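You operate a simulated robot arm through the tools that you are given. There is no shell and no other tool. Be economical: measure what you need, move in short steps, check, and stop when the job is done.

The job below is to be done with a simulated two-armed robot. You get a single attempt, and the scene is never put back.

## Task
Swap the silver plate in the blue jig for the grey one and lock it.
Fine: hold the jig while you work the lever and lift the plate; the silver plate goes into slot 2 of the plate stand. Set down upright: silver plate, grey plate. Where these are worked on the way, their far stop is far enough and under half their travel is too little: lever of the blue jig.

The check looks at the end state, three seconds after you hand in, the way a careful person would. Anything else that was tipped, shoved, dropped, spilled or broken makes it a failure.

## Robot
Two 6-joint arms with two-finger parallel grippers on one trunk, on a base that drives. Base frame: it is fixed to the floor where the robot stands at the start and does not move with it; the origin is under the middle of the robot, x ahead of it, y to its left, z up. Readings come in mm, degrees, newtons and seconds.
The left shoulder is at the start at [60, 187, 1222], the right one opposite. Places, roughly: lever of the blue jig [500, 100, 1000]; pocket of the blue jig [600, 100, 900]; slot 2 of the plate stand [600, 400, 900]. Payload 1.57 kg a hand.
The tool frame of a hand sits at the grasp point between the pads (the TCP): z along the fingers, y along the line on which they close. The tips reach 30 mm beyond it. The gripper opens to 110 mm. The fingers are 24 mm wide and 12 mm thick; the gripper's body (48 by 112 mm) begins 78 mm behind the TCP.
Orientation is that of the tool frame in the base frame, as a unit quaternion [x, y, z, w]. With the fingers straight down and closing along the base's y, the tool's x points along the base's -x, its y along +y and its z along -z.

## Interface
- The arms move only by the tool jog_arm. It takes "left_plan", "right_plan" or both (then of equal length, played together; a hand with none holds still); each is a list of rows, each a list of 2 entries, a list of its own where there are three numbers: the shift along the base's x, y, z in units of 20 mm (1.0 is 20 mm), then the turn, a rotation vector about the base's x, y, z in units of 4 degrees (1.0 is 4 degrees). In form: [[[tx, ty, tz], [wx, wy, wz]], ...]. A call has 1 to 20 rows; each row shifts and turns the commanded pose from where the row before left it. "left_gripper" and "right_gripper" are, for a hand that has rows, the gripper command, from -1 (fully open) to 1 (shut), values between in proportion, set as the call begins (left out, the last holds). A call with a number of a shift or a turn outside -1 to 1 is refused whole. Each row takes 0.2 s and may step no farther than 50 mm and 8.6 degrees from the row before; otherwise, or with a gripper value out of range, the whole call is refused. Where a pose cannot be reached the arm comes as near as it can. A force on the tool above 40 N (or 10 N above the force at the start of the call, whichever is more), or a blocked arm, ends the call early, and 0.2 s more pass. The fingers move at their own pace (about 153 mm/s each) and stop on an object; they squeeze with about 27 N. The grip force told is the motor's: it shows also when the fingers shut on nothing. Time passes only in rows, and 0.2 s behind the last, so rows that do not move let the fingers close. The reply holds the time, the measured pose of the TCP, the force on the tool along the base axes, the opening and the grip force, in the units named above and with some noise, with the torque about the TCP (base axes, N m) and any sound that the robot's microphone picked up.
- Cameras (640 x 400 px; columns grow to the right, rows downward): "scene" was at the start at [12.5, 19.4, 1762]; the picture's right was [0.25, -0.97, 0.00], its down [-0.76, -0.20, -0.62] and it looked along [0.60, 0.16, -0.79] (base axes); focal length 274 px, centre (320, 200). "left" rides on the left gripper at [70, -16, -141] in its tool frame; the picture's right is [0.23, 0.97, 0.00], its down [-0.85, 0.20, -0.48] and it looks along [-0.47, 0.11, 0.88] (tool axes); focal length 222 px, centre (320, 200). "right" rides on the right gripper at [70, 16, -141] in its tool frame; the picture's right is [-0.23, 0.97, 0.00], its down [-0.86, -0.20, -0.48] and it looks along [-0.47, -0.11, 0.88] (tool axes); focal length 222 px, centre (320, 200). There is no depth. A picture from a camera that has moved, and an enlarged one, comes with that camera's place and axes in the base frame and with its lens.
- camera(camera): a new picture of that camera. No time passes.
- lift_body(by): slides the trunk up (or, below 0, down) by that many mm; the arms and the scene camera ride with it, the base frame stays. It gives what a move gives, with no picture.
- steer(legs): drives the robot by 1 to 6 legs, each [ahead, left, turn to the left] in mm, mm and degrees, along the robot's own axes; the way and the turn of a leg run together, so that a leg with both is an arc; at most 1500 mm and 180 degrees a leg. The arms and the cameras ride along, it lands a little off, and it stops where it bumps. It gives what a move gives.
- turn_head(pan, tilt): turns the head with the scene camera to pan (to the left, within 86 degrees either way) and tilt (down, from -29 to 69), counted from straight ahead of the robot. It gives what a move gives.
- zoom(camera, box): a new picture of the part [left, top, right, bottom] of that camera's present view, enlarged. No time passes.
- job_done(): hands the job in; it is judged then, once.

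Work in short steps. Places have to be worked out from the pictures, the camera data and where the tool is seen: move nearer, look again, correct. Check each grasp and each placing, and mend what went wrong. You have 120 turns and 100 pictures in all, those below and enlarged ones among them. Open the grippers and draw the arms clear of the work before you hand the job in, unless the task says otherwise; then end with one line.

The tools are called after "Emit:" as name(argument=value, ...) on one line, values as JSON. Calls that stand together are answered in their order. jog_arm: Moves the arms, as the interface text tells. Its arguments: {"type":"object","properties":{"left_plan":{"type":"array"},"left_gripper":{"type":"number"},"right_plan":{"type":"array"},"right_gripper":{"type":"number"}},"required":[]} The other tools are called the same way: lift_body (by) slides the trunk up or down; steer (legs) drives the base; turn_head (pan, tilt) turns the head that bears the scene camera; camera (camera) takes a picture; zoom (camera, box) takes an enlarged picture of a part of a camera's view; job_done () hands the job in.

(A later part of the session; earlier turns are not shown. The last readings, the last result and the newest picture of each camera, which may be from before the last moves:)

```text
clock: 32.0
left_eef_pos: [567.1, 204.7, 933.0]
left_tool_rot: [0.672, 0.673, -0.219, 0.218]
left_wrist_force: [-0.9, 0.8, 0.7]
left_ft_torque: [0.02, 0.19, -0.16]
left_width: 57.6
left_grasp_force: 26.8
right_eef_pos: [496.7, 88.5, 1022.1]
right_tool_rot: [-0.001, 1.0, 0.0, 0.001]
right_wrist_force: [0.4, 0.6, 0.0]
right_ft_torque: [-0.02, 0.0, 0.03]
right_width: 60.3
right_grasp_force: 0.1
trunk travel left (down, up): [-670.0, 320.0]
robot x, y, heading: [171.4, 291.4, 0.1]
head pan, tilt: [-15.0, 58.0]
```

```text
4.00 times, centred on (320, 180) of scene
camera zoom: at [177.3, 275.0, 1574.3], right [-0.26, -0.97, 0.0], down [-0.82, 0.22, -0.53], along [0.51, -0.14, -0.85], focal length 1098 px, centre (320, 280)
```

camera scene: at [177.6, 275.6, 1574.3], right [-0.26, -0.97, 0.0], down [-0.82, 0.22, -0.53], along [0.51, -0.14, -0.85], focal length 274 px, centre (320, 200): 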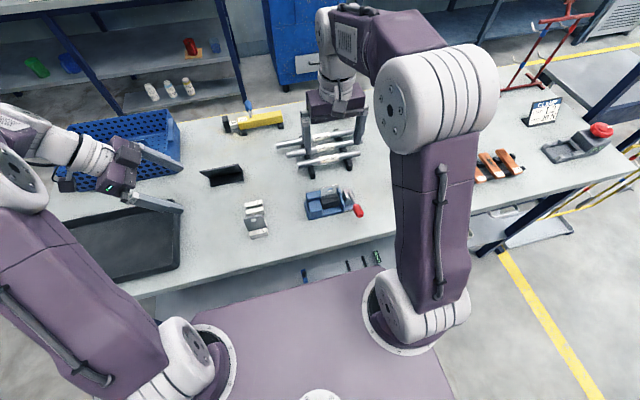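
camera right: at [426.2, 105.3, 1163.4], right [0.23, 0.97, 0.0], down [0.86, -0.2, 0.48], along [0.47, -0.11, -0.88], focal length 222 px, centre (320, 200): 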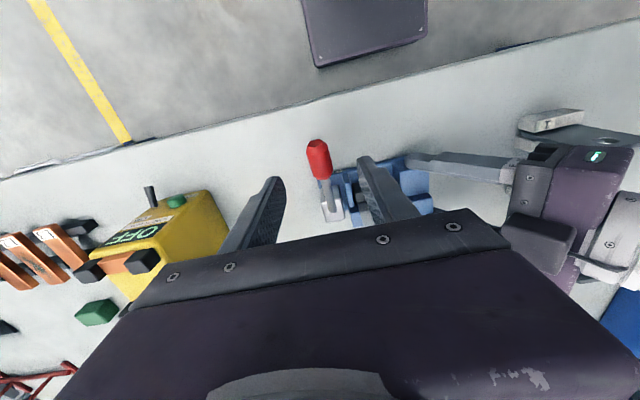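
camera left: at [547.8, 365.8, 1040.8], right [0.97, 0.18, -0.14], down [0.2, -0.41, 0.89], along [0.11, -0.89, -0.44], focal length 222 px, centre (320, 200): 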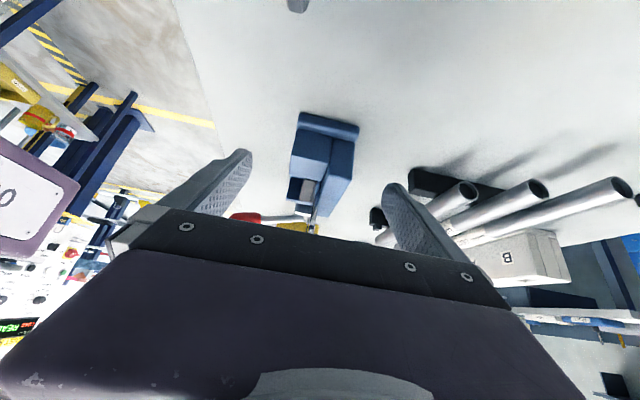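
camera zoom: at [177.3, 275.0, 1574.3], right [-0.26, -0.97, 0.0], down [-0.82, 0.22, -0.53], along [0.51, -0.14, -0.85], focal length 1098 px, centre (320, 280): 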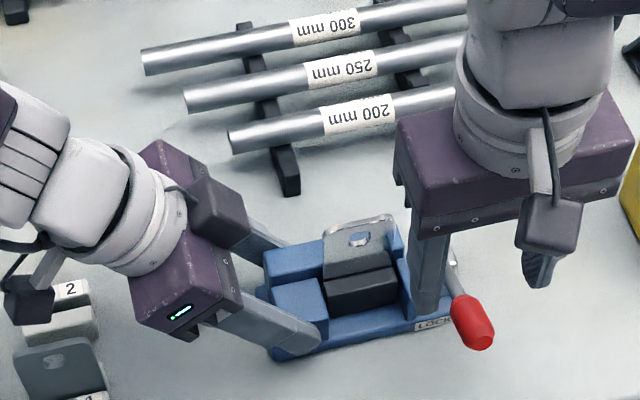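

The knob lies at x≈492, y≈89, centred between the fingers. I descend to z≈960 and close on it.

Emit:
jog_arm(right_plan=[[[-0.05, 0, -1], [0, 0, 0]], [[-0.05, 0, -1], [0, 0, 0]], [[-0.05, 0, -1], [0, 0, 0]]])

Emit:
jog_arm(right_plan=[[[0, 0, 0], [0, 0, 0]], [[0, 0, 0], [0, 0, 0]], [[0, 0, 0], [0, 0, 0]]], right_gripper=1)

Emit:
zoom(camera="scene", box=[290, 150, 390, 212])

```text
clock: 32.8
left_eef_pos: [565.3, 204.8, 930.3]
left_tool_rot: [0.672, 0.673, -0.218, 0.218]
left_wrist_force: [-1.2, 0.0, -0.4]
left_ft_torque: [-0.08, 0.2, -0.17]
left_width: 57.8
left_grasp_force: 26.9
right_eef_pos: [493.1, 87.9, 962.6]
right_tool_rot: [-0.001, 1.0, 0.0, 0.0]
right_wrist_force: [-0.5, -0.2, 0.0]
right_ft_torque: [0.02, -0.03, 0.02]
right_width: 60.4
right_grasp_force: 0.0
trunk travel left (down, up): [-670.0, 320.0]
robot x, y, heading: [174.6, 289.8, 0.0]
head pan, tilt: [-15.0, 58.0]
```

```text
clock: 33.6
left_eef_pos: [567.6, 202.7, 932.5]
left_tool_rot: [0.673, 0.672, -0.22, 0.218]
left_wrist_force: [-1.2, -1.7, 0.4]
left_ft_torque: [-0.23, 0.18, -0.16]
left_width: 57.7
left_grasp_force: 27.2
right_eef_pos: [494.3, 88.7, 961.2]
right_tool_rot: [-0.001, 1.0, -0.001, 0.0]
right_wrist_force: [0.8, 2.0, 0.0]
right_ft_torque: [0.07, 0.22, 0.2]
right_width: 20.8
right_grasp_force: 27.1
trunk travel left (down, up): [-670.0, 320.0]
robot x, y, heading: [172.3, 294.5, 0.1]
head pan, tilt: [-15.0, 58.0]
```

```text
6.40 times, centred on (340, 181) of scene
camera zoom: at [177.6, 274.8, 1574.2], right [-0.26, -0.97, 0.0], down [-0.82, 0.22, -0.53], along [0.51, -0.14, -0.85], focal length 1757 px, centre (192, 322)
```

zoom: 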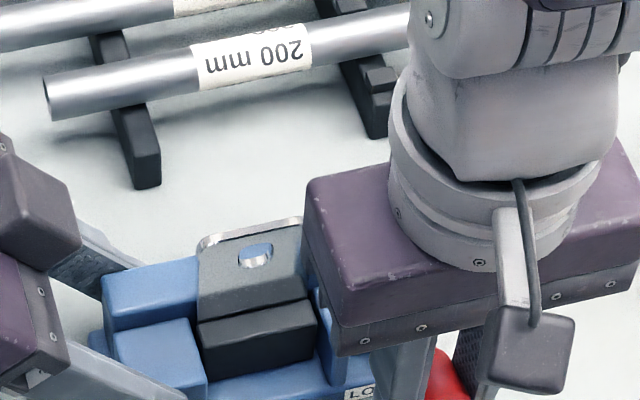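

The knob is gripped (20.8 mm). I raise the lever in small arc steps (pivot est. x 572, z 932, r≈83), watching forces.

Emit:
jog_arm(right_plan=[[[0.15, 0, 0.33], [0, 0, 0]], [[0.15, 0, 0.33], [0, 0, 0]], [[0, 0, 0], [0, 0, 0]]])

```text
clock: 34.4
left_eef_pos: [567.2, 203.9, 932.7]
left_tool_rot: [0.672, 0.673, -0.218, 0.219]
left_wrist_force: [7.6, -10.7, 9.3]
left_ft_torque: [-0.59, -0.06, 0.96]
left_width: 58.0
left_grasp_force: 26.9
right_eef_pos: [498.7, 87.7, 974.9]
right_tool_rot: [-0.001, 1.0, 0.0, -0.001]
right_wrist_force: [-5.8, 9.5, -11.3]
right_ft_torque: [0.16, 0.92, 0.31]
right_width: 20.8
right_grasp_force: 26.5
trunk travel left (down, up): [-670.0, 320.0]
robot x, y, heading: [172.1, 294.0, -0.2]
head pan, tilt: [-15.0, 58.0]
```

The knob moved up 13 mm with ~12 N resistance, but there is an unexpected y force. I look before going on.

Emit:
zoom(camera="left", box=[200, 80, 440, 230])

Emit:
zoom(camera="right", box=[240, 80, 440, 205])

```text
2.67 times, centred on (320, 155) of left
camera zoom: at [549.8, 342.9, 1005.6], right [0.97, 0.19, -0.13], down [0.2, -0.41, 0.89], along [0.11, -0.89, -0.44], focal length 592 px, centre (320, 320)
```

zoom: 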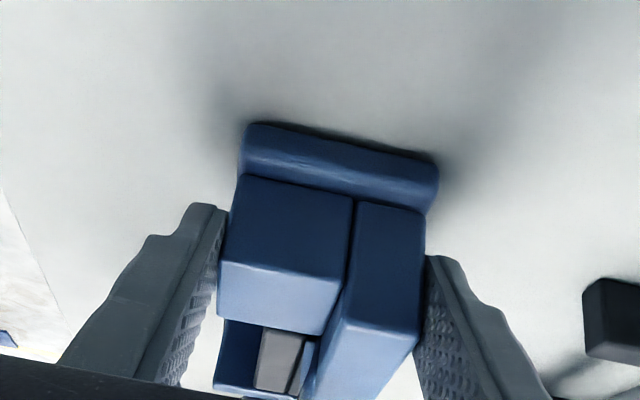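

```text
3.20 times, centred on (340, 142) of right
camera zoom: at [429.8, 105.3, 1116.6], right [0.23, 0.97, 0.0], down [0.86, -0.2, 0.48], along [0.46, -0.11, -0.88], focal length 711 px, centre (256, 384)
```

zoom: 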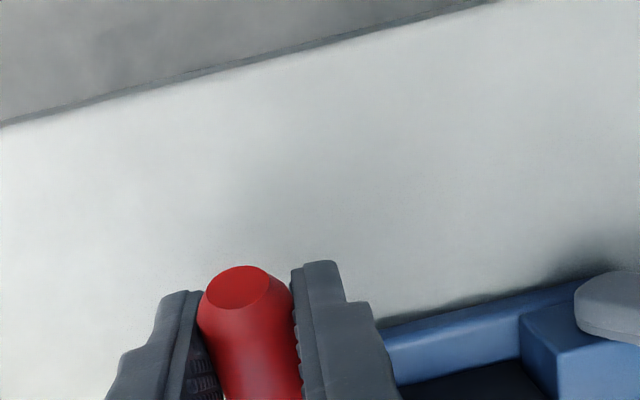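

I check with the scene camera whether the lever turned or the jig's right end lifted.

Emit:
zoom(camera="scene", box=[290, 150, 390, 212])

```text
6.40 times, centred on (340, 181) of scene
camera zoom: at [177.8, 274.5, 1574.3], right [-0.26, -0.97, 0.0], down [-0.82, 0.22, -0.53], along [0.51, -0.14, -0.85], focal length 1757 px, centre (192, 322)
```

zoom: 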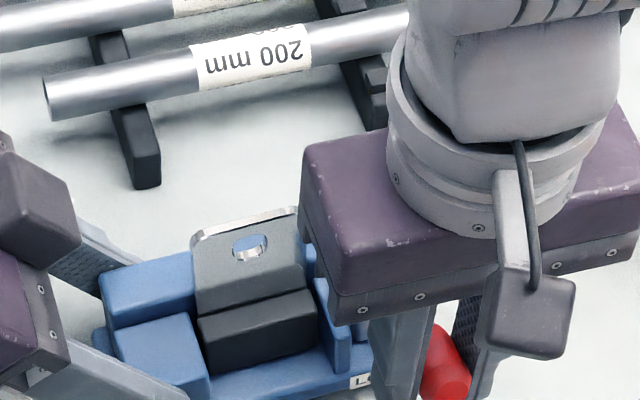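

The whole jig's right end rose with the knob, so the lever did not turn that way easily; its axis may be vertical. I go back down the same amount first.

Emit:
jog_arm(right_plan=[[[-0.15, 0, -0.33], [0, 0, 0]], [[-0.15, 0, -0.33], [0, 0, 0]], [[0, 0, 0], [0, 0, 0]]])

Emit:
zoom(camera="scene", box=[290, 150, 390, 212])

```text
clock: 35.2
left_eef_pos: [565.0, 205.2, 931.8]
left_tool_rot: [0.673, 0.673, -0.218, 0.218]
left_wrist_force: [4.0, 8.7, -5.2]
left_ft_torque: [0.75, 0.14, -0.26]
left_width: 57.8
left_grasp_force: 27.2
right_eef_pos: [492.5, 88.3, 962.0]
right_tool_rot: [0.0, 1.0, -0.001, 0.001]
right_wrist_force: [-1.6, -9.2, 13.0]
right_ft_torque: [-0.05, -0.88, 0.02]
right_width: 20.5
right_grasp_force: 26.8
trunk travel left (down, up): [-670.0, 320.0]
robot x, y, heading: [171.9, 294.3, 0.1]
head pan, tilt: [-15.0, 58.0]
```

```text
6.40 times, centred on (340, 181) of scene
camera zoom: at [177.0, 274.9, 1574.3], right [-0.26, -0.97, 0.0], down [-0.82, 0.22, -0.53], along [0.51, -0.14, -0.85], focal length 1757 px, centre (192, 322)
```

zoom: 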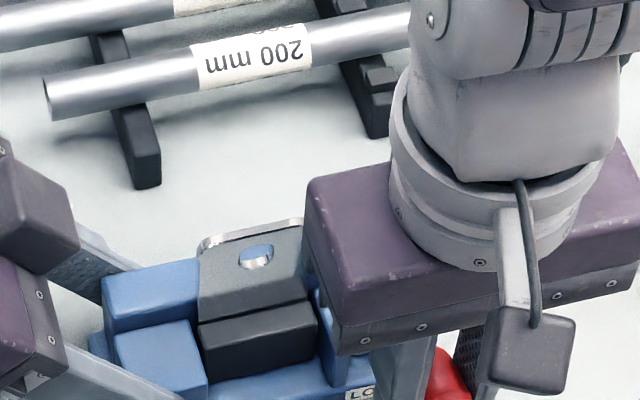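

The jig is back in place. I now test whether the lever swings sideways: knob 8 mm toward −y.

Emit:
jog_arm(right_plan=[[[0, -0.2, 0.05], [0, 0, 0]], [[0, -0.2, 0.05], [0, 0, 0]], [[0, 0, 0], [0, 0, 0]]])

Emit:
zoom(camera="scene", box=[290, 150, 390, 212])

```text
clock: 36.0
left_eef_pos: [565.6, 202.6, 931.5]
left_tool_rot: [0.673, 0.671, -0.221, 0.218]
left_wrist_force: [-16.5, -17.8, 10.5]
left_ft_torque: [0.63, 0.94, -0.55]
left_width: 58.0
left_grasp_force: 27.0
right_eef_pos: [493.6, 80.2, 964.4]
right_tool_rot: [-0.001, 1.0, 0.0, 0.0]
right_wrist_force: [11.0, 21.9, -12.0]
right_ft_torque: [0.03, 0.16, -0.44]
right_width: 21.1
right_grasp_force: 27.4
trunk travel left (down, up): [-670.0, 320.0]
robot x, y, heading: [175.5, 297.0, -0.1]
head pan, tilt: [-15.0, 58.0]
```

```text
6.40 times, centred on (340, 181) of scene
camera zoom: at [178.2, 275.0, 1574.2], right [-0.26, -0.97, 0.0], down [-0.82, 0.22, -0.53], along [0.51, -0.14, -0.85], focal length 1757 px, centre (192, 322)
```

zoom: 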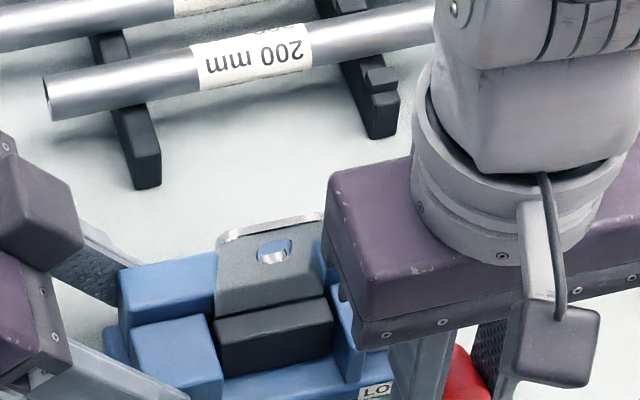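

The jig just slid sideways, so that's not the lever's direction; I undo it immediately.

Emit:
jog_arm(right_plan=[[[0, 0.2, -0.05], [0, 0, 0]], [[0, 0.2, -0.05], [0, 0, 0]], [[0, 0, 0], [0, 0, 0]]])

Emit:
zoom(camera="scene", box=[290, 150, 390, 212])

```text
clock: 36.8
left_eef_pos: [567.4, 206.3, 931.7]
left_tool_rot: [0.672, 0.675, -0.216, 0.218]
left_wrist_force: [6.5, 23.7, -10.5]
left_ft_torque: [0.4, 0.31, -0.47]
left_width: 58.5
left_grasp_force: 27.2
right_eef_pos: [491.5, 88.1, 961.1]
right_tool_rot: [-0.001, 1.0, 0.0, -0.001]
right_wrist_force: [-6.8, -27.4, 12.6]
right_ft_torque: [-0.53, -0.78, -0.64]
right_width: 21.3
right_grasp_force: 26.9
trunk travel left (down, up): [-670.0, 320.0]
robot x, y, heading: [172.1, 292.9, 0.1]
head pan, tilt: [-15.0, 58.0]
```

```text
6.40 times, centred on (340, 181) of scene
camera zoom: at [177.6, 274.6, 1574.3], right [-0.26, -0.97, 0.0], down [-0.82, 0.22, -0.53], along [0.51, -0.14, -0.85], focal length 1757 px, centre (192, 322)
```

zoom: 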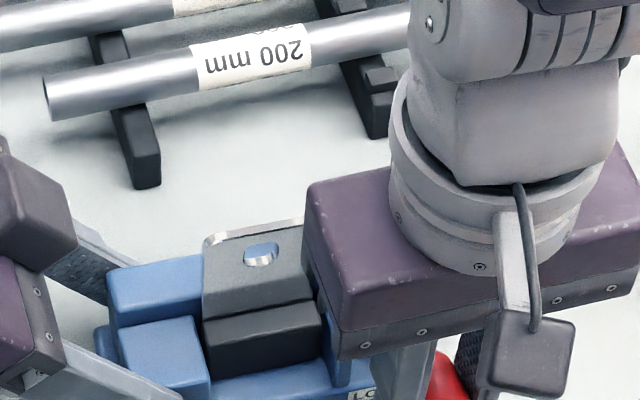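

The jig is back within ~2 mm. The hinge must be about y but stiff; my hold at the far-left end lets the jig roll. I'll release the knob, and re-grip the jig right beside the lever (thin wall front face to back wall, y≈115).

Emit:
jog_arm(right_plan=[[[0, 0, 0], [0, 0, 0]], [[0, 0, 0], [0, 0, 0]], [[0, 0, 1], [0, 0, 0]], [[0, 0, 1], [0, 0, 0]], [[0, 0, 1], [0, 0, 0]], [[0, -1, 1], [0, 0, 0]], [[0, -1, 1], [0, 0, 0]], [[0, -1, 0], [0, 0, 0]]], right_gripper=-0.1)

Emit:
jog_arm(left_plan=[[[0, 0, 0], [0, 0, 0]], [[0, 0, 0], [0, 0, 0]], [[0, 0, 1], [0, 0, 0]], [[0, 0, 1], [0, 0, 0]], [[0, 0, 1], [0, 0, 0]], [[0, -1, 0], [0, 0, 0]], [[0, -1, 0], [0, 0, 0]], [[0, -1, 0], [0, 0, 0]], [[0, -1, 0], [0, 0, 0]], [[0, -0.3, 0], [0, 0, 0]]], left_gripper=-0.36)

Emit:
camera(camera="left")

Emit:
zoom(camera="scene", box=[280, 140, 400, 215])

```text
clock: 38.6
left_eef_pos: [566.5, 203.9, 931.9]
left_tool_rot: [0.672, 0.673, -0.219, 0.217]
left_wrist_force: [-0.1, 0.3, -5.6]
left_ft_torque: [0.36, -0.01, 0.02]
left_width: 58.0
left_grasp_force: 26.6
right_eef_pos: [493.0, 26.9, 1062.5]
right_tool_rot: [-0.001, 1.0, 0.001, -0.002]
right_wrist_force: [0.6, -0.1, -0.5]
right_ft_torque: [0.01, 0.02, -0.01]
right_width: 60.5
right_grasp_force: 0.1
trunk travel left (down, up): [-670.0, 320.0]
robot x, y, heading: [173.5, 293.2, -0.2]
head pan, tilt: [-15.0, 58.0]
```

```text
clock: 40.8
left_eef_pos: [566.3, 116.9, 992.2]
left_tool_rot: [0.671, 0.674, -0.218, 0.219]
left_wrist_force: [0.6, -0.2, -0.4]
left_ft_torque: [0.01, -0.01, -0.02]
left_width: 74.8
left_grasp_force: 0.0
right_eef_pos: [492.4, 28.1, 1063.3]
right_tool_rot: [-0.001, 1.0, 0.0, 0.0]
right_wrist_force: [0.2, -0.2, 1.1]
right_ft_torque: [0.02, 0.03, -0.02]
right_width: 60.6
right_grasp_force: 0.0
trunk travel left (down, up): [-670.0, 320.0]
robot x, y, heading: [167.8, 290.5, 0.2]
head pan, tilt: [-15.0, 58.0]
```

```text
56 pictures are left
camera left: at [548.0, 256.4, 1065.3], right [0.97, 0.18, -0.13], down [0.2, -0.41, 0.89], along [0.11, -0.89, -0.44], focal length 222 px, centre (320, 200)
```

left: 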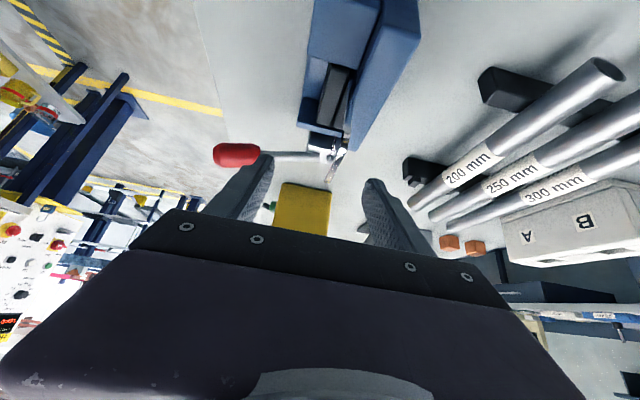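

```text
5.33 times, centred on (340, 178) of scene
camera zoom: at [177.4, 275.0, 1574.3], right [-0.26, -0.97, 0.0], down [-0.82, 0.22, -0.53], along [0.51, -0.14, -0.85], focal length 1464 px, centre (213, 320)
```

zoom: 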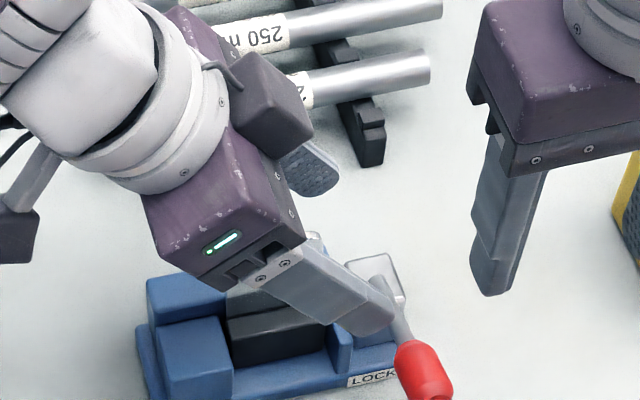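

The near finger would clip the lever shaft at this y, so I lean the hand slightly less (4°) and shift +7 mm in y, then lower toward z≈932 in steps.

Emit:
jog_arm(left_plan=[[[0, 0.33, 0], [1, 0, 0]], [[0, 0, -0.8], [0, 0, 0]], [[0, 0, -0.8], [0, 0, 0]], [[0, 0, -0.4], [0, 0, 0]]])

Emit:
zoom(camera="left", box=[200, 80, 440, 230])

Emit:
zoom(camera="scene", box=[300, 160, 380, 210])

```text
clock: 41.8
left_eef_pos: [566.1, 122.0, 950.1]
left_tool_rot: [0.679, 0.68, -0.195, 0.195]
left_wrist_force: [-0.3, -0.8, 0.4]
left_ft_torque: [-0.01, -0.02, 0.0]
left_width: 74.7
left_grasp_force: 0.2
right_eef_pos: [492.7, 28.3, 1063.6]
right_tool_rot: [-0.001, 1.0, 0.0, -0.001]
right_wrist_force: [0.9, 0.0, -0.7]
right_ft_torque: [0.01, 0.01, -0.02]
right_width: 60.6
right_grasp_force: 0.0
trunk travel left (down, up): [-670.0, 320.0]
robot x, y, heading: [175.4, 291.2, 0.1]
head pan, tilt: [-15.0, 58.0]
```

```text
2.67 times, centred on (320, 155) of left
camera zoom: at [548.8, 257.4, 1034.3], right [0.97, 0.19, -0.12], down [0.2, -0.47, 0.86], along [0.11, -0.86, -0.5], focal length 592 px, centre (320, 320)
```

zoom: 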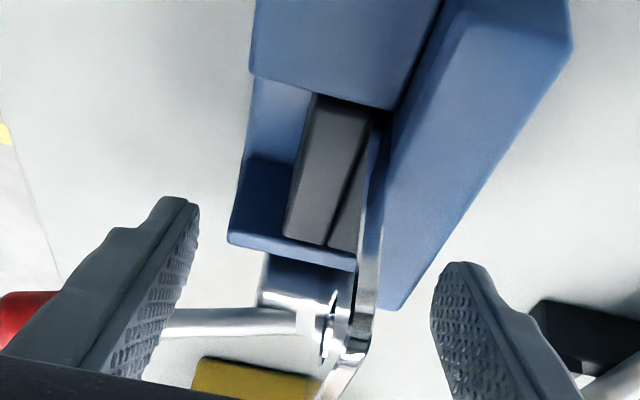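

```text
8.00 times, centred on (340, 185) of scene
camera zoom: at [177.2, 274.7, 1574.3], right [-0.26, -0.97, 0.0], down [-0.82, 0.22, -0.53], along [0.51, -0.14, -0.85], focal length 2196 px, centre (160, 320)
```

zoom: 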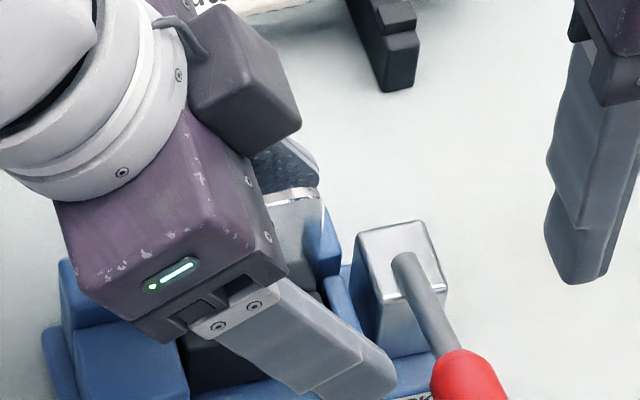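

Clear on both sides. I lower the last 18 mm and close.

Emit:
jog_arm(left_plan=[[[0, 0, -0.45], [0, 0, 0]], [[0, 0, -0.45], [0, 0, 0]], [[0, 0, 0], [0, 0, 0]]])

Emit:
jog_arm(left_plan=[[[0, 0, 0], [0, 0, 0]], [[0, 0, 0], [0, 0, 0]], [[0, 0, 0], [0, 0, 0]]], left_gripper=1)

Emit:
zoom(camera="scene", box=[300, 160, 380, 210])

```text
clock: 42.6
left_eef_pos: [565.3, 124.3, 933.1]
left_tool_rot: [0.679, 0.68, -0.196, 0.194]
left_wrist_force: [-1.2, -0.5, -0.3]
left_ft_torque: [0.01, -0.01, -0.03]
left_width: 74.8
left_grasp_force: 0.1
right_eef_pos: [492.7, 29.7, 1062.4]
right_tool_rot: [-0.001, 1.0, 0.0, 0.0]
right_wrist_force: [-0.5, 0.2, 0.4]
right_ft_torque: [0.04, 0.0, 0.02]
right_width: 60.6
right_grasp_force: 0.0
trunk travel left (down, up): [-670.0, 320.0]
robot x, y, heading: [169.8, 291.2, -0.1]
head pan, tilt: [-15.0, 58.0]
```

```text
clock: 43.4
left_eef_pos: [564.9, 123.9, 932.4]
left_tool_rot: [0.679, 0.68, -0.195, 0.195]
left_wrist_force: [-1.6, 1.1, -0.6]
left_ft_torque: [-0.12, 0.24, -0.12]
left_width: 58.1
left_grasp_force: 26.5
right_eef_pos: [493.0, 28.4, 1062.8]
right_tool_rot: [-0.001, 1.0, -0.001, 0.0]
right_wrist_force: [-0.6, -0.1, 0.1]
right_ft_torque: [-0.01, -0.03, 0.0]
right_width: 60.1
right_grasp_force: 0.0
trunk travel left (down, up): [-670.0, 320.0]
robot x, y, heading: [165.2, 294.0, 0.1]
head pan, tilt: [-15.0, 58.0]
```

```text
8.00 times, centred on (340, 185) of scene
camera zoom: at [177.3, 274.9, 1574.2], right [-0.26, -0.97, 0.0], down [-0.82, 0.22, -0.53], along [0.51, -0.14, -0.85], focal length 2196 px, centre (160, 320)
```

zoom: 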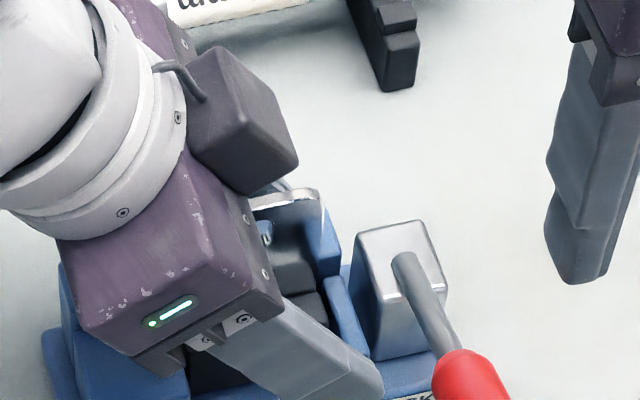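

Held again (58.1 mm). I bring the right hand back onto the knob and close.

Emit:
jog_arm(right_plan=[[[-0.05, 1, 0], [0, 0, 0]], [[-0.05, 1, 0], [0, 0, 0]], [[-0.05, 0.88, 0], [0, 0, 0]], [[0, 0, -1], [0, 0, 0]], [[0, 0, -1], [0, 0, 0]], [[0, 0, -1], [0, 0, 0]], [[0, 0, -1], [0, 0, 0]], [[0, 0, -1], [0, 0, 0]]])

Emit:
jog_arm(right_plan=[[[0, 0, 0], [0, 0, 0]], [[0, 0, 0], [0, 0, 0]], [[0, 0, 0], [0, 0, 0]]], right_gripper=1)

Emit:
jog_arm(left_plan=[[[0, 0, -0.2], [0, 0, 0]], [[0, 0, 0], [0, 0, 0]]])

```text
clock: 45.2
left_eef_pos: [565.2, 123.6, 932.5]
left_tool_rot: [0.68, 0.68, -0.195, 0.194]
left_wrist_force: [0.0, 0.9, -0.1]
left_ft_torque: [-0.07, 0.13, -0.09]
left_width: 57.8
left_grasp_force: 27.2
right_eef_pos: [491.2, 86.4, 962.9]
right_tool_rot: [-0.001, 1.0, 0.0, 0.0]
right_wrist_force: [0.4, 0.3, 0.5]
right_ft_torque: [-0.01, 0.0, 0.02]
right_width: 60.6
right_grasp_force: 0.1
trunk travel left (down, up): [-670.0, 320.0]
robot x, y, heading: [172.0, 292.6, 0.0]
head pan, tilt: [-15.0, 58.0]
```

```text
clock: 46.0
left_eef_pos: [564.5, 124.5, 933.0]
left_tool_rot: [0.679, 0.68, -0.195, 0.194]
left_wrist_force: [-0.4, 25.4, 5.2]
left_ft_torque: [0.01, 0.41, -0.93]
left_width: 58.2
left_grasp_force: 27.4
right_eef_pos: [490.0, 85.2, 962.0]
right_tool_rot: [0.0, 1.0, 0.0, 0.0]
right_wrist_force: [-1.7, -26.2, -0.3]
right_ft_torque: [-0.29, 0.3, -0.72]
right_width: 20.9
right_grasp_force: 26.6
trunk travel left (down, up): [-670.0, 320.0]
robot x, y, heading: [170.3, 293.8, -0.0]
head pan, tilt: [-15.0, 58.0]
```

```text
clock: 46.6
left_eef_pos: [565.7, 121.9, 930.7]
left_tool_rot: [0.679, 0.679, -0.196, 0.197]
left_wrist_force: [-3.0, 11.0, 23.8]
left_ft_torque: [0.01, 0.55, -0.87]
left_width: 57.9
left_grasp_force: 26.9
right_eef_pos: [489.6, 87.6, 963.9]
right_tool_rot: [0.0, 1.0, 0.0, 0.001]
right_wrist_force: [3.4, -15.2, -8.4]
right_ft_torque: [-0.1, 0.82, -0.48]
right_width: 21.0
right_grasp_force: 27.6
trunk travel left (down, up): [-670.0, 320.0]
robot x, y, heading: [172.0, 294.0, 0.1]
head pan, tilt: [-15.0, 58.0]
```

Left now presses the jig down with ~24 N; the knob sits ~2 mm toward −y of the right hand. I relieve that and start the arc upward.

Emit:
jog_arm(right_plan=[[[0, -0.1, 0], [0, 0, 0]], [[0.12, 0, 0.33], [0, 0, 0]], [[0.15, 0, 0.33], [0, 0, 0]], [[0, 0, 0], [0, 0, 0]]])

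```text
clock: 47.6
left_eef_pos: [565.9, 123.9, 930.2]
left_tool_rot: [0.678, 0.68, -0.196, 0.197]
left_wrist_force: [1.1, -13.3, 13.9]
left_ft_torque: [-0.68, -0.03, 0.41]
left_width: 57.8
left_grasp_force: 27.1
right_eef_pos: [495.0, 84.9, 975.1]
right_tool_rot: [-0.001, 1.0, 0.001, -0.001]
right_wrist_force: [-3.0, 11.5, -5.3]
right_ft_torque: [0.07, 0.81, 0.33]
right_width: 20.5
right_grasp_force: 26.9
trunk travel left (down, up): [-670.0, 320.0]
robot x, y, heading: [171.4, 295.4, 0.0]
head pan, tilt: [-15.0, 58.0]
```

Only ~6 N resistance for 12 mm of lift now. I check that the jig stays flat.

Emit:
zoom(camera="scene", box=[280, 150, 380, 212])

Emit:
camera(camera="right")

```text
6.40 times, centred on (330, 181) of scene
camera zoom: at [176.4, 274.9, 1574.3], right [-0.26, -0.97, 0.0], down [-0.82, 0.22, -0.53], along [0.51, -0.14, -0.85], focal length 1757 px, centre (256, 322)
```

zoom: 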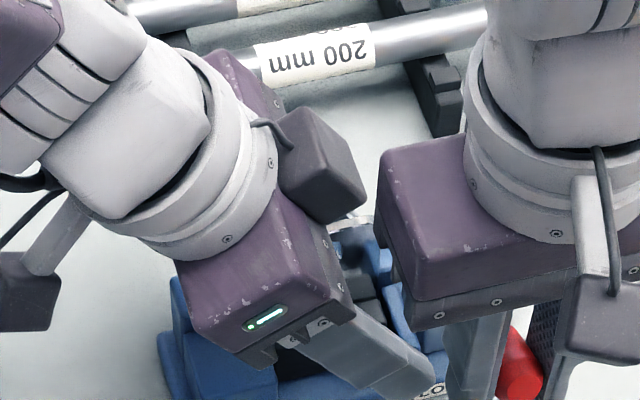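

```text
50 pictures are left
camera right: at [425.5, 102.0, 1117.0], right [0.23, 0.97, 0.0], down [0.86, -0.2, 0.48], along [0.47, -0.11, -0.88], focal length 222 px, centre (320, 200)
```

right: 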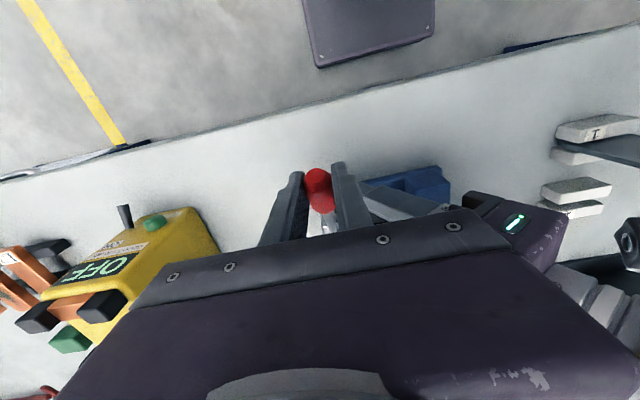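

The jig stays flat and the lever is turning. I continue the arc to ~50°.

Emit:
jog_arm(right_plan=[[[0.22, 0.05, 0.34], [0, 0, 0]], [[0.22, 0, 0.31], [0, 0, 0]], [[0.25, 0, 0.27], [0, 0, 0]], [[0.26, 0, 0.25], [0, 0, 0]]])

```text
clock: 48.6
left_eef_pos: [566.8, 123.7, 928.9]
left_tool_rot: [0.679, 0.681, -0.194, 0.196]
left_wrist_force: [14.2, -12.0, 10.1]
left_ft_torque: [-0.24, -0.19, 0.41]
left_width: 58.0
left_grasp_force: 27.0
right_eef_pos: [512.4, 85.4, 999.6]
right_tool_rot: [-0.001, 1.0, 0.0, -0.002]
right_wrist_force: [-14.0, 10.4, -0.3]
right_ft_torque: [0.33, 0.99, 0.39]
right_width: 21.2
right_grasp_force: 26.8
trunk travel left (down, up): [-670.0, 320.0]
robot x, y, heading: [170.7, 290.9, 0.2]
head pan, tilt: [-15.0, 58.0]
```

Forces fit the arc (~11 N tangential). I continue to vertical.

Emit:
jog_arm(right_plan=[[[0.3, 0.04, 0.23], [0, 0, 0]], [[0.31, 0, 0.2], [0, 0, 0]], [[0.33, 0, 0.17], [0, 0, 0]], [[0.33, 0, 0.13], [0, 0, 0]]])

Emit:
jog_arm(right_plan=[[[0.35, 0.02, 0.11], [0, 0, 0]], [[0.35, 0, 0.08], [0, 0, 0]], [[0.36, 0, 0.05], [0, 0, 0]], [[0.36, 0, 0.02], [0, 0, 0]]])

```text
clock: 49.6
left_eef_pos: [566.8, 125.2, 929.1]
left_tool_rot: [0.679, 0.68, -0.194, 0.196]
left_wrist_force: [18.3, 4.1, 11.7]
left_ft_torque: [-0.72, -0.32, 0.37]
left_width: 57.9
left_grasp_force: 27.2
right_eef_pos: [539.0, 86.5, 1013.2]
right_tool_rot: [0.0, 1.0, 0.0, 0.001]
right_wrist_force: [-13.8, -8.0, 2.9]
right_ft_torque: [0.2, 0.93, 0.06]
right_width: 21.4
right_grasp_force: 27.4
trunk travel left (down, up): [-670.0, 320.0]
robot x, y, heading: [170.8, 290.2, -0.0]
head pan, tilt: [-15.0, 58.0]
```

```text
clock: 50.6
left_eef_pos: [565.2, 124.3, 929.1]
left_tool_rot: [0.678, 0.681, -0.195, 0.197]
left_wrist_force: [15.2, 17.7, 19.5]
left_ft_torque: [-0.16, -0.23, 0.26]
left_width: 58.0
left_grasp_force: 27.0
right_eef_pos: [567.9, 85.7, 1019.4]
right_tool_rot: [-0.001, 1.0, 0.001, 0.001]
right_wrist_force: [-11.8, -19.8, -0.2]
right_ft_torque: [-0.08, 0.93, 0.06]
right_width: 20.9
right_grasp_force: 26.8
trunk travel left (down, up): [-670.0, 320.0]
robot x, y, heading: [174.1, 292.0, 0.5]
head pan, tilt: [-15.0, 58.0]
```

Vertical reached with steady resistance, no stop yet. I correct y by −1.5 mm and continue beyond.

Emit:
jog_arm(right_plan=[[[0.36, -0.08, -0.02], [0, 0, 0]], [[0.36, 0, -0.05], [0, 0, 0]], [[0.35, 0, -0.08], [0, 0, 0]], [[0.35, 0, -0.11], [0, 0, 0]]])

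```text
clock: 51.6
left_eef_pos: [562.0, 124.0, 929.0]
left_tool_rot: [0.682, 0.678, -0.197, 0.191]
left_wrist_force: [-2.8, 0.1, 3.3]
left_ft_torque: [-0.4, 0.03, -0.17]
left_width: 58.2
left_grasp_force: 27.0
right_eef_pos: [596.2, 85.4, 1015.0]
right_tool_rot: [-0.001, 1.0, 0.0, 0.003]
right_wrist_force: [-0.3, 0.2, -0.5]
right_ft_torque: [-0.04, -0.02, 0.01]
right_width: 0.0
right_grasp_force: 21.6
trunk travel left (down, up): [-670.0, 320.0]
robot x, y, heading: [175.4, 292.5, 0.1]
head pan, tilt: [-15.0, 58.0]
```

The knob slipped out of the right fingers — possibly at its stop. I look.

Emit:
zoom(camera="scene", box=[280, 130, 400, 205])

Emit:
camera(camera="right")

Emit:
camera(camera="left")

```text
5.33 times, centred on (340, 168) of scene
camera zoom: at [176.3, 275.5, 1574.0], right [-0.26, -0.97, 0.0], down [-0.82, 0.22, -0.53], along [0.51, -0.14, -0.85], focal length 1464 px, centre (213, 373)
```

zoom: 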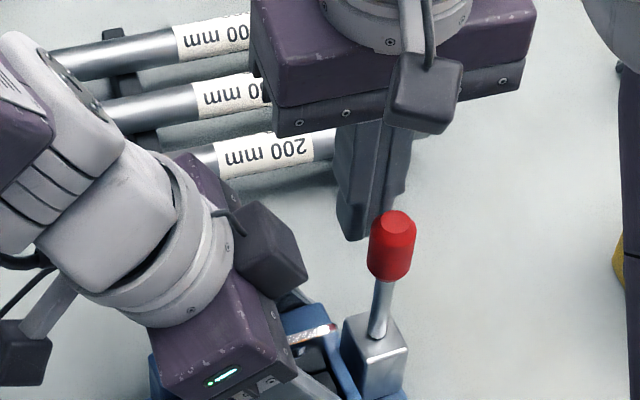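

```text
48 pictures are left
camera right: at [526.7, 102.7, 1155.9], right [0.23, 0.97, 0.0], down [0.85, -0.2, 0.48], along [0.47, -0.11, -0.88], focal length 222 px, centre (320, 200)
```

right: 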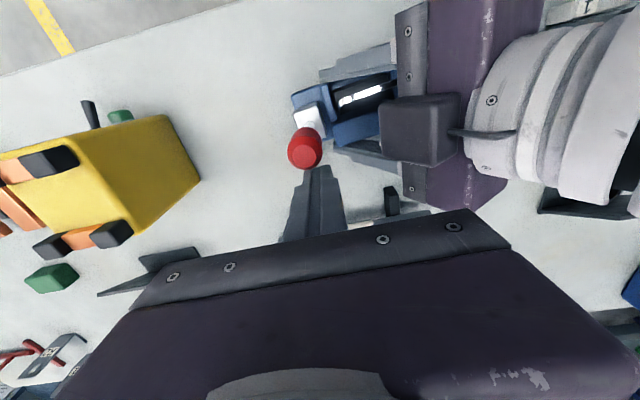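

```text
47 pictures are left
camera left: at [546.0, 257.6, 1011.3], right [0.97, 0.19, -0.13], down [0.2, -0.47, 0.86], along [0.1, -0.86, -0.5], focal length 222 px, centre (320, 200)
```

left: 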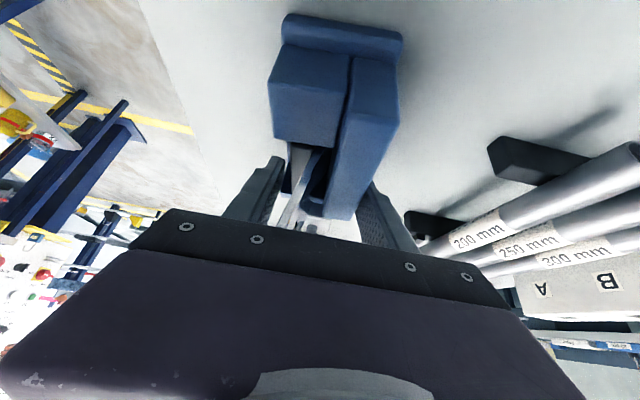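

The lever stands near vertical (knob ≈ x 559, z 1020). To make sure it's at its far stop I go around and push it with closed fingers from the near side.

Emit:
jog_arm(right_plan=[[[0, 0, 1], [0, 0, 0]], [[0, 0, 1], [0, 0, 0]], [[0, 0, 1], [0, 0, 0]], [[-1, 0, 0], [0, 0, 0]], [[-1, 0, 0], [0, 0, 0]], [[-1, 0, 0], [0, 0, 0]], [[-1, 0, 0], [0, 0, 0]], [[0, 0.05, -1], [0, 0, 0]], [[0, 0, -1], [0, 0, 0]], [[0, 0, -1], [0, 0, 0]]])

Emit:
zoom(camera="scene", box=[280, 130, 400, 205])

Emit:
zoom(camera="left", box=[220, 100, 420, 225])

```text
clock: 53.8
left_eef_pos: [565.9, 124.1, 929.0]
left_tool_rot: [0.68, 0.68, -0.195, 0.195]
left_wrist_force: [0.4, 0.1, -6.8]
left_ft_torque: [-0.08, -0.03, 0.01]
left_width: 58.1
left_grasp_force: 27.3
right_eef_pos: [515.7, 84.4, 1012.7]
right_tool_rot: [0.0, 1.0, 0.0, 0.0]
right_wrist_force: [-0.2, 0.1, 0.4]
right_ft_torque: [-0.02, -0.02, -0.01]
right_width: 0.0
right_grasp_force: 21.3
trunk travel left (down, up): [-670.0, 320.0]
robot x, y, heading: [173.1, 290.8, -0.0]
head pan, tilt: [-15.0, 58.0]
```

```text
5.33 times, centred on (340, 168) of scene
camera zoom: at [178.5, 274.4, 1574.3], right [-0.26, -0.97, 0.0], down [-0.82, 0.22, -0.53], along [0.51, -0.14, -0.85], focal length 1464 px, centre (213, 373)
```

zoom: 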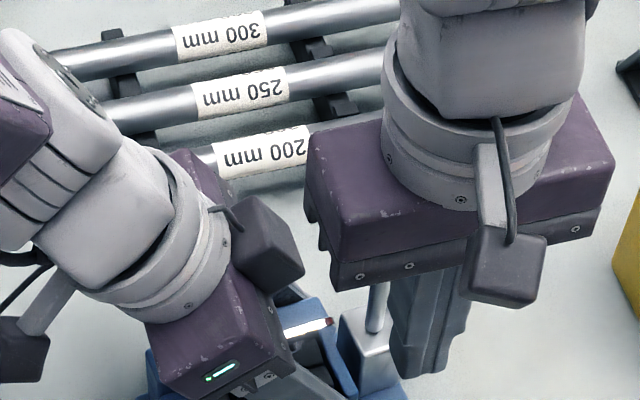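

```text
3.20 times, centred on (320, 162) of left
camera zoom: at [549.2, 257.4, 1011.6], right [0.97, 0.19, -0.12], down [0.2, -0.47, 0.86], along [0.11, -0.86, -0.5], focal length 711 px, centre (320, 320)
```

zoom: 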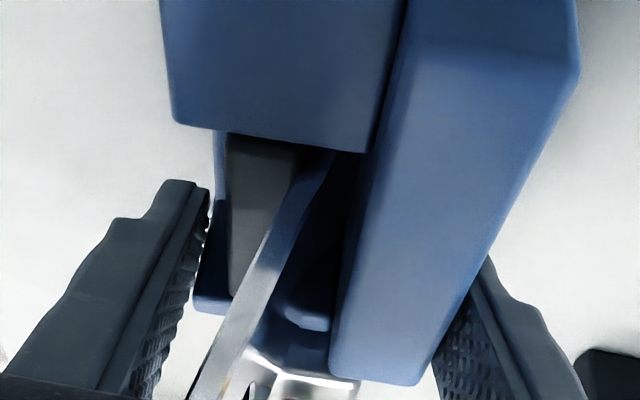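

The jaw has opened and the plate now leans loosely onto it. I push the lever gently in +x to confirm it's at the far stop.

Emit:
jog_arm(right_plan=[[[0.5, 0, 0], [0, 0, 0]], [[0.4, 0, 0], [0, 0, 0]], [[0.25, 0, 0], [0, 0, 0]], [[0.25, 0, 0], [0, 0, 0]]])

```text
clock: 54.8
left_eef_pos: [566.7, 123.1, 928.8]
left_tool_rot: [0.679, 0.68, -0.196, 0.194]
left_wrist_force: [-0.2, 0.5, -6.1]
left_ft_torque: [-0.06, -0.04, -0.02]
left_width: 57.8
left_grasp_force: 26.7
right_eef_pos: [544.9, 87.0, 1014.2]
right_tool_rot: [-0.001, 1.0, 0.001, -0.001]
right_wrist_force: [0.3, 0.4, 0.7]
right_ft_torque: [-0.04, 0.0, 0.01]
right_width: 0.1
right_grasp_force: 21.1
trunk travel left (down, up): [-670.0, 320.0]
robot x, y, heading: [170.8, 291.4, 0.0]
head pan, tilt: [-15.0, 58.0]
```

No contact yet; I continue in small steps.

Emit:
jog_arm(right_plan=[[[0.2, 0, 0], [0, 0, 0]], [[0.2, 0, 0], [0, 0, 0]], [[0.2, 0, 0], [0, 0, 0]]])

```text
clock: 55.6
left_eef_pos: [568.7, 124.0, 929.8]
left_tool_rot: [0.678, 0.681, -0.194, 0.197]
left_wrist_force: [25.8, 0.6, -11.1]
left_ft_torque: [-0.15, 1.19, 0.93]
left_width: 59.5
left_grasp_force: 26.5
right_eef_pos: [555.1, 86.0, 1015.3]
right_tool_rot: [-0.001, 1.0, 0.001, -0.003]
right_wrist_force: [-23.1, -1.7, 15.8]
right_ft_torque: [-0.12, 0.13, -0.01]
right_width: 0.0
right_grasp_force: 21.5
trunk travel left (down, up): [-670.0, 320.0]
robot x, y, heading: [173.3, 292.4, 0.1]
head pan, tilt: [-15.0, 58.0]
```

Resistance jumped to 23 N and reached the jig: the lever is at its far stop. I back the right hand off and up, then move the left hand back to the left-end grip so the plate is accessible.

Emit:
jog_arm(right_plan=[[[-0.8, 0, 0], [0, 0, 0]], [[-0.8, -0.5, 0.5], [0, 0, 0]], [[0, -1, 1], [0, 0, 0]], [[0, -1, 1], [0, 0, 0]], [[0, -1, 1], [0, 0, 0]], [[0, -1, 0], [0, 0, 0]]])

Emit:
jog_arm(left_plan=[[[0, 0, 0], [0, 0, 0]], [[0, 0, 0], [0, 0, 0]], [[0, 0, 1], [0, 0, 0]], [[0, 0, 1], [0, 0, 0]], [[0, 0, 1], [0, 0, 0]], [[0, 1, 0], [0, 0, 0]], [[0, 1, 0], [0, 0, 0]], [[0, 1, 0], [0, 0, 0]], [[0, 1, 0], [0, 0, 0]]], left_gripper=-0.36)

Emit:
zoom(camera="scene", box=[280, 140, 380, 203])

Emit:
zoom(camera="left", box=[220, 60, 420, 185])

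```text
clock: 57.0
left_eef_pos: [566.5, 122.7, 928.7]
left_tool_rot: [0.679, 0.68, -0.196, 0.194]
left_wrist_force: [-0.9, -0.7, -5.8]
left_ft_torque: [-0.02, -0.03, 0.02]
left_width: 58.3
left_grasp_force: 26.6
right_eef_pos: [526.2, -4.5, 1083.1]
right_tool_rot: [-0.001, 1.0, 0.0, 0.0]
right_wrist_force: [0.4, 0.6, 0.4]
right_ft_torque: [0.02, -0.03, -0.01]
right_width: 0.0
right_grasp_force: 20.8
trunk travel left (down, up): [-670.0, 320.0]
robot x, y, heading: [169.1, 296.3, 0.0]
head pan, tilt: [-15.0, 58.0]
```

```text
clock: 59.0
left_eef_pos: [565.0, 204.9, 990.4]
left_tool_rot: [0.68, 0.679, -0.195, 0.195]
left_wrist_force: [-0.2, -0.5, 0.0]
left_ft_torque: [0.0, 0.01, 0.03]
left_width: 74.8
left_grasp_force: 0.2
right_eef_pos: [525.4, -3.4, 1083.9]
right_tool_rot: [-0.001, 1.0, 0.0, 0.0]
right_wrist_force: [0.2, -0.2, -0.7]
right_ft_torque: [0.0, -0.04, 0.04]
right_width: 0.0
right_grasp_force: 21.4
trunk travel left (down, up): [-670.0, 320.0]
robot x, y, heading: [173.2, 292.4, 0.3]
head pan, tilt: [-15.0, 58.0]
```

```text
6.35 times, centred on (330, 172) of scene
camera zoom: at [177.3, 275.8, 1574.3], right [-0.26, -0.97, 0.0], down [-0.82, 0.22, -0.53], along [0.51, -0.14, -0.85], focal length 1743 px, centre (256, 381)
```

zoom: 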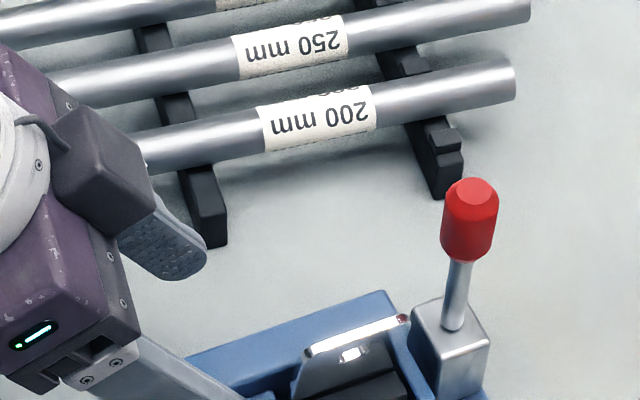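

```text
3.20 times, centred on (320, 122) of left
camera zoom: at [547.8, 338.9, 1073.2], right [0.97, 0.19, -0.12], down [0.2, -0.47, 0.86], along [0.11, -0.86, -0.5], focal length 711 px, centre (320, 448)
```

zoom: 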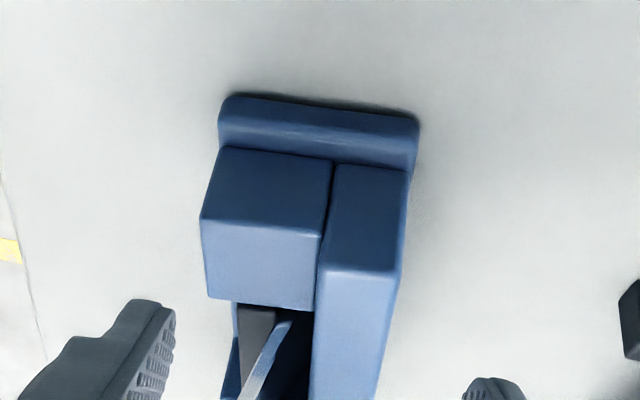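

The jig has yawed by about +8° (pivoting at my last grip), its left end now ~12 mm nearer. I grip its left end with the hand turned to match, so I can turn it back.

Emit:
jog_arm(left_plan=[[[-0.3, -0.05, 0], [0, 0, 1]], [[-0.25, -0.05, 0], [0, 0, 1]], [[0, 0, -0.95], [0, 0, 0]], [[0, 0, -0.95], [0, 0, 0]]])

Emit:
zoom(camera="left", box=[200, 60, 440, 210])

```text
clock: 60.0
left_eef_pos: [555.0, 202.8, 951.2]
left_tool_rot: [0.631, 0.726, -0.181, 0.207]
left_wrist_force: [0.9, 0.0, -0.2]
left_ft_torque: [0.02, 0.04, -0.01]
left_width: 74.8
left_grasp_force: 0.0
right_eef_pos: [525.0, -4.0, 1084.0]
right_tool_rot: [0.0, 1.0, 0.0, -0.001]
right_wrist_force: [0.7, 0.6, 0.1]
right_ft_torque: [0.02, 0.0, 0.0]
right_width: 0.0
right_grasp_force: 21.2
trunk travel left (down, up): [-670.0, 320.0]
robot x, y, heading: [171.3, 293.1, 0.0]
head pan, tilt: [-15.0, 58.0]
```

```text
2.67 times, centred on (320, 135) of left
camera zoom: at [519.5, 332.4, 1034.0], right [0.94, 0.33, -0.12], down [0.26, -0.44, 0.86], along [0.23, -0.84, -0.5], focal length 592 px, centre (320, 373)
```

zoom: 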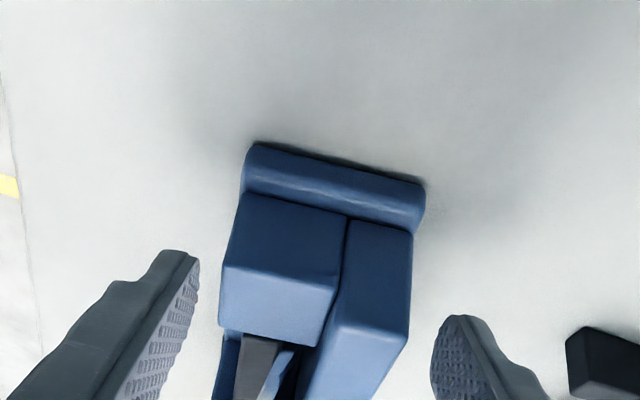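

Aligned with the hand. I lower the last 18 mm and close.

Emit:
jog_arm(left_plan=[[[0, 0, -0.45], [0, 0, 0]], [[0, 0, -0.45], [0, 0, 0]], [[0, 0, 0], [0, 0, 0]]])

Emit:
jog_arm(left_plan=[[[0, 0, 0], [0, 0, 0]], [[0, 0, 0], [0, 0, 0]], [[0, 0, 0], [0, 0, 0]]], left_gripper=1)

```text
clock: 60.8
left_eef_pos: [554.7, 201.7, 933.6]
left_tool_rot: [0.63, 0.726, -0.181, 0.209]
left_wrist_force: [0.0, -0.7, 1.0]
left_ft_torque: [-0.02, 0.02, 0.04]
left_width: 74.9
left_grasp_force: 0.0
right_eef_pos: [524.8, -3.5, 1082.4]
right_tool_rot: [-0.001, 1.0, 0.0, 0.001]
right_wrist_force: [-0.4, -0.1, -0.3]
right_ft_torque: [-0.01, -0.01, 0.0]
right_width: 0.0
right_grasp_force: 21.7
trunk travel left (down, up): [-670.0, 320.0]
robot x, y, heading: [169.3, 291.7, 0.1]
head pan, tilt: [-15.0, 58.0]
```

```text
clock: 61.6
left_eef_pos: [555.2, 201.5, 933.4]
left_tool_rot: [0.63, 0.726, -0.181, 0.207]
left_wrist_force: [-1.1, -0.1, 0.2]
left_ft_torque: [-0.22, 0.13, -0.2]
left_width: 57.8
left_grasp_force: 26.8
right_eef_pos: [525.4, -3.6, 1082.9]
right_tool_rot: [-0.001, 1.0, 0.001, 0.0]
right_wrist_force: [-0.1, -0.5, 0.0]
right_ft_torque: [-0.01, 0.0, -0.02]
right_width: 0.0
right_grasp_force: 21.1
trunk travel left (down, up): [-670.0, 320.0]
robot x, y, heading: [172.2, 293.2, 0.1]
head pan, tilt: [-15.0, 58.0]
```

Gripped. I turn the jig back by 8° about its middle.

Emit:
jog_arm(left_plan=[[[0.14, 0.03, 0], [0, 0, -0.5]], [[0.14, 0.03, 0], [0, 0, -0.5]], [[0.14, 0.03, 0], [0, 0, -0.5]], [[0.14, 0.03, 0], [0, 0, -0.5]], [[0, 0, 0], [0, 0, 0]]])

Emit:
zoom(camera="scene", box=[290, 155, 370, 205])

Emit:
zoom(camera="left", box=[200, 80, 440, 230])

```text
clock: 62.8
left_eef_pos: [566.8, 204.3, 934.0]
left_tool_rot: [0.679, 0.68, -0.195, 0.195]
left_wrist_force: [0.7, 0.4, -1.7]
left_ft_torque: [0.46, -0.04, -0.02]
left_width: 57.9
left_grasp_force: 26.3
right_eef_pos: [527.0, -2.8, 1083.1]
right_tool_rot: [-0.001, 1.0, 0.0, -0.001]
right_wrist_force: [-0.1, 0.4, 0.1]
right_ft_torque: [-0.01, 0.02, -0.01]
right_width: 0.0
right_grasp_force: 21.1
trunk travel left (down, up): [-670.0, 320.0]
robot x, y, heading: [173.5, 292.7, 0.1]
head pan, tilt: [-15.0, 58.0]
```

```text
8.00 times, centred on (330, 180) of scene
camera zoom: at [178.0, 274.5, 1574.2], right [-0.26, -0.97, 0.0], down [-0.82, 0.22, -0.53], along [0.51, -0.14, -0.85], focal length 2196 px, centre (240, 360)
```

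zoom: 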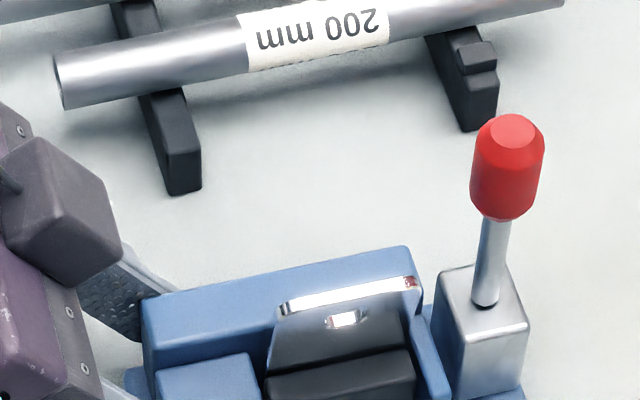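

```text
2.67 times, centred on (320, 155) of left
camera zoom: at [549.3, 337.7, 1016.2], right [0.97, 0.19, -0.12], down [0.2, -0.47, 0.86], along [0.11, -0.86, -0.5], focal length 592 px, centre (320, 320)
```

zoom: 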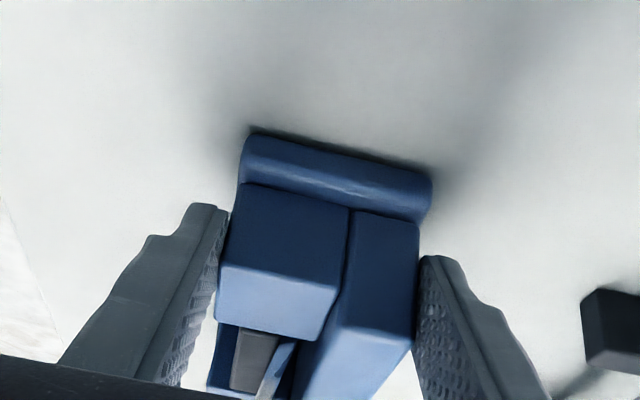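

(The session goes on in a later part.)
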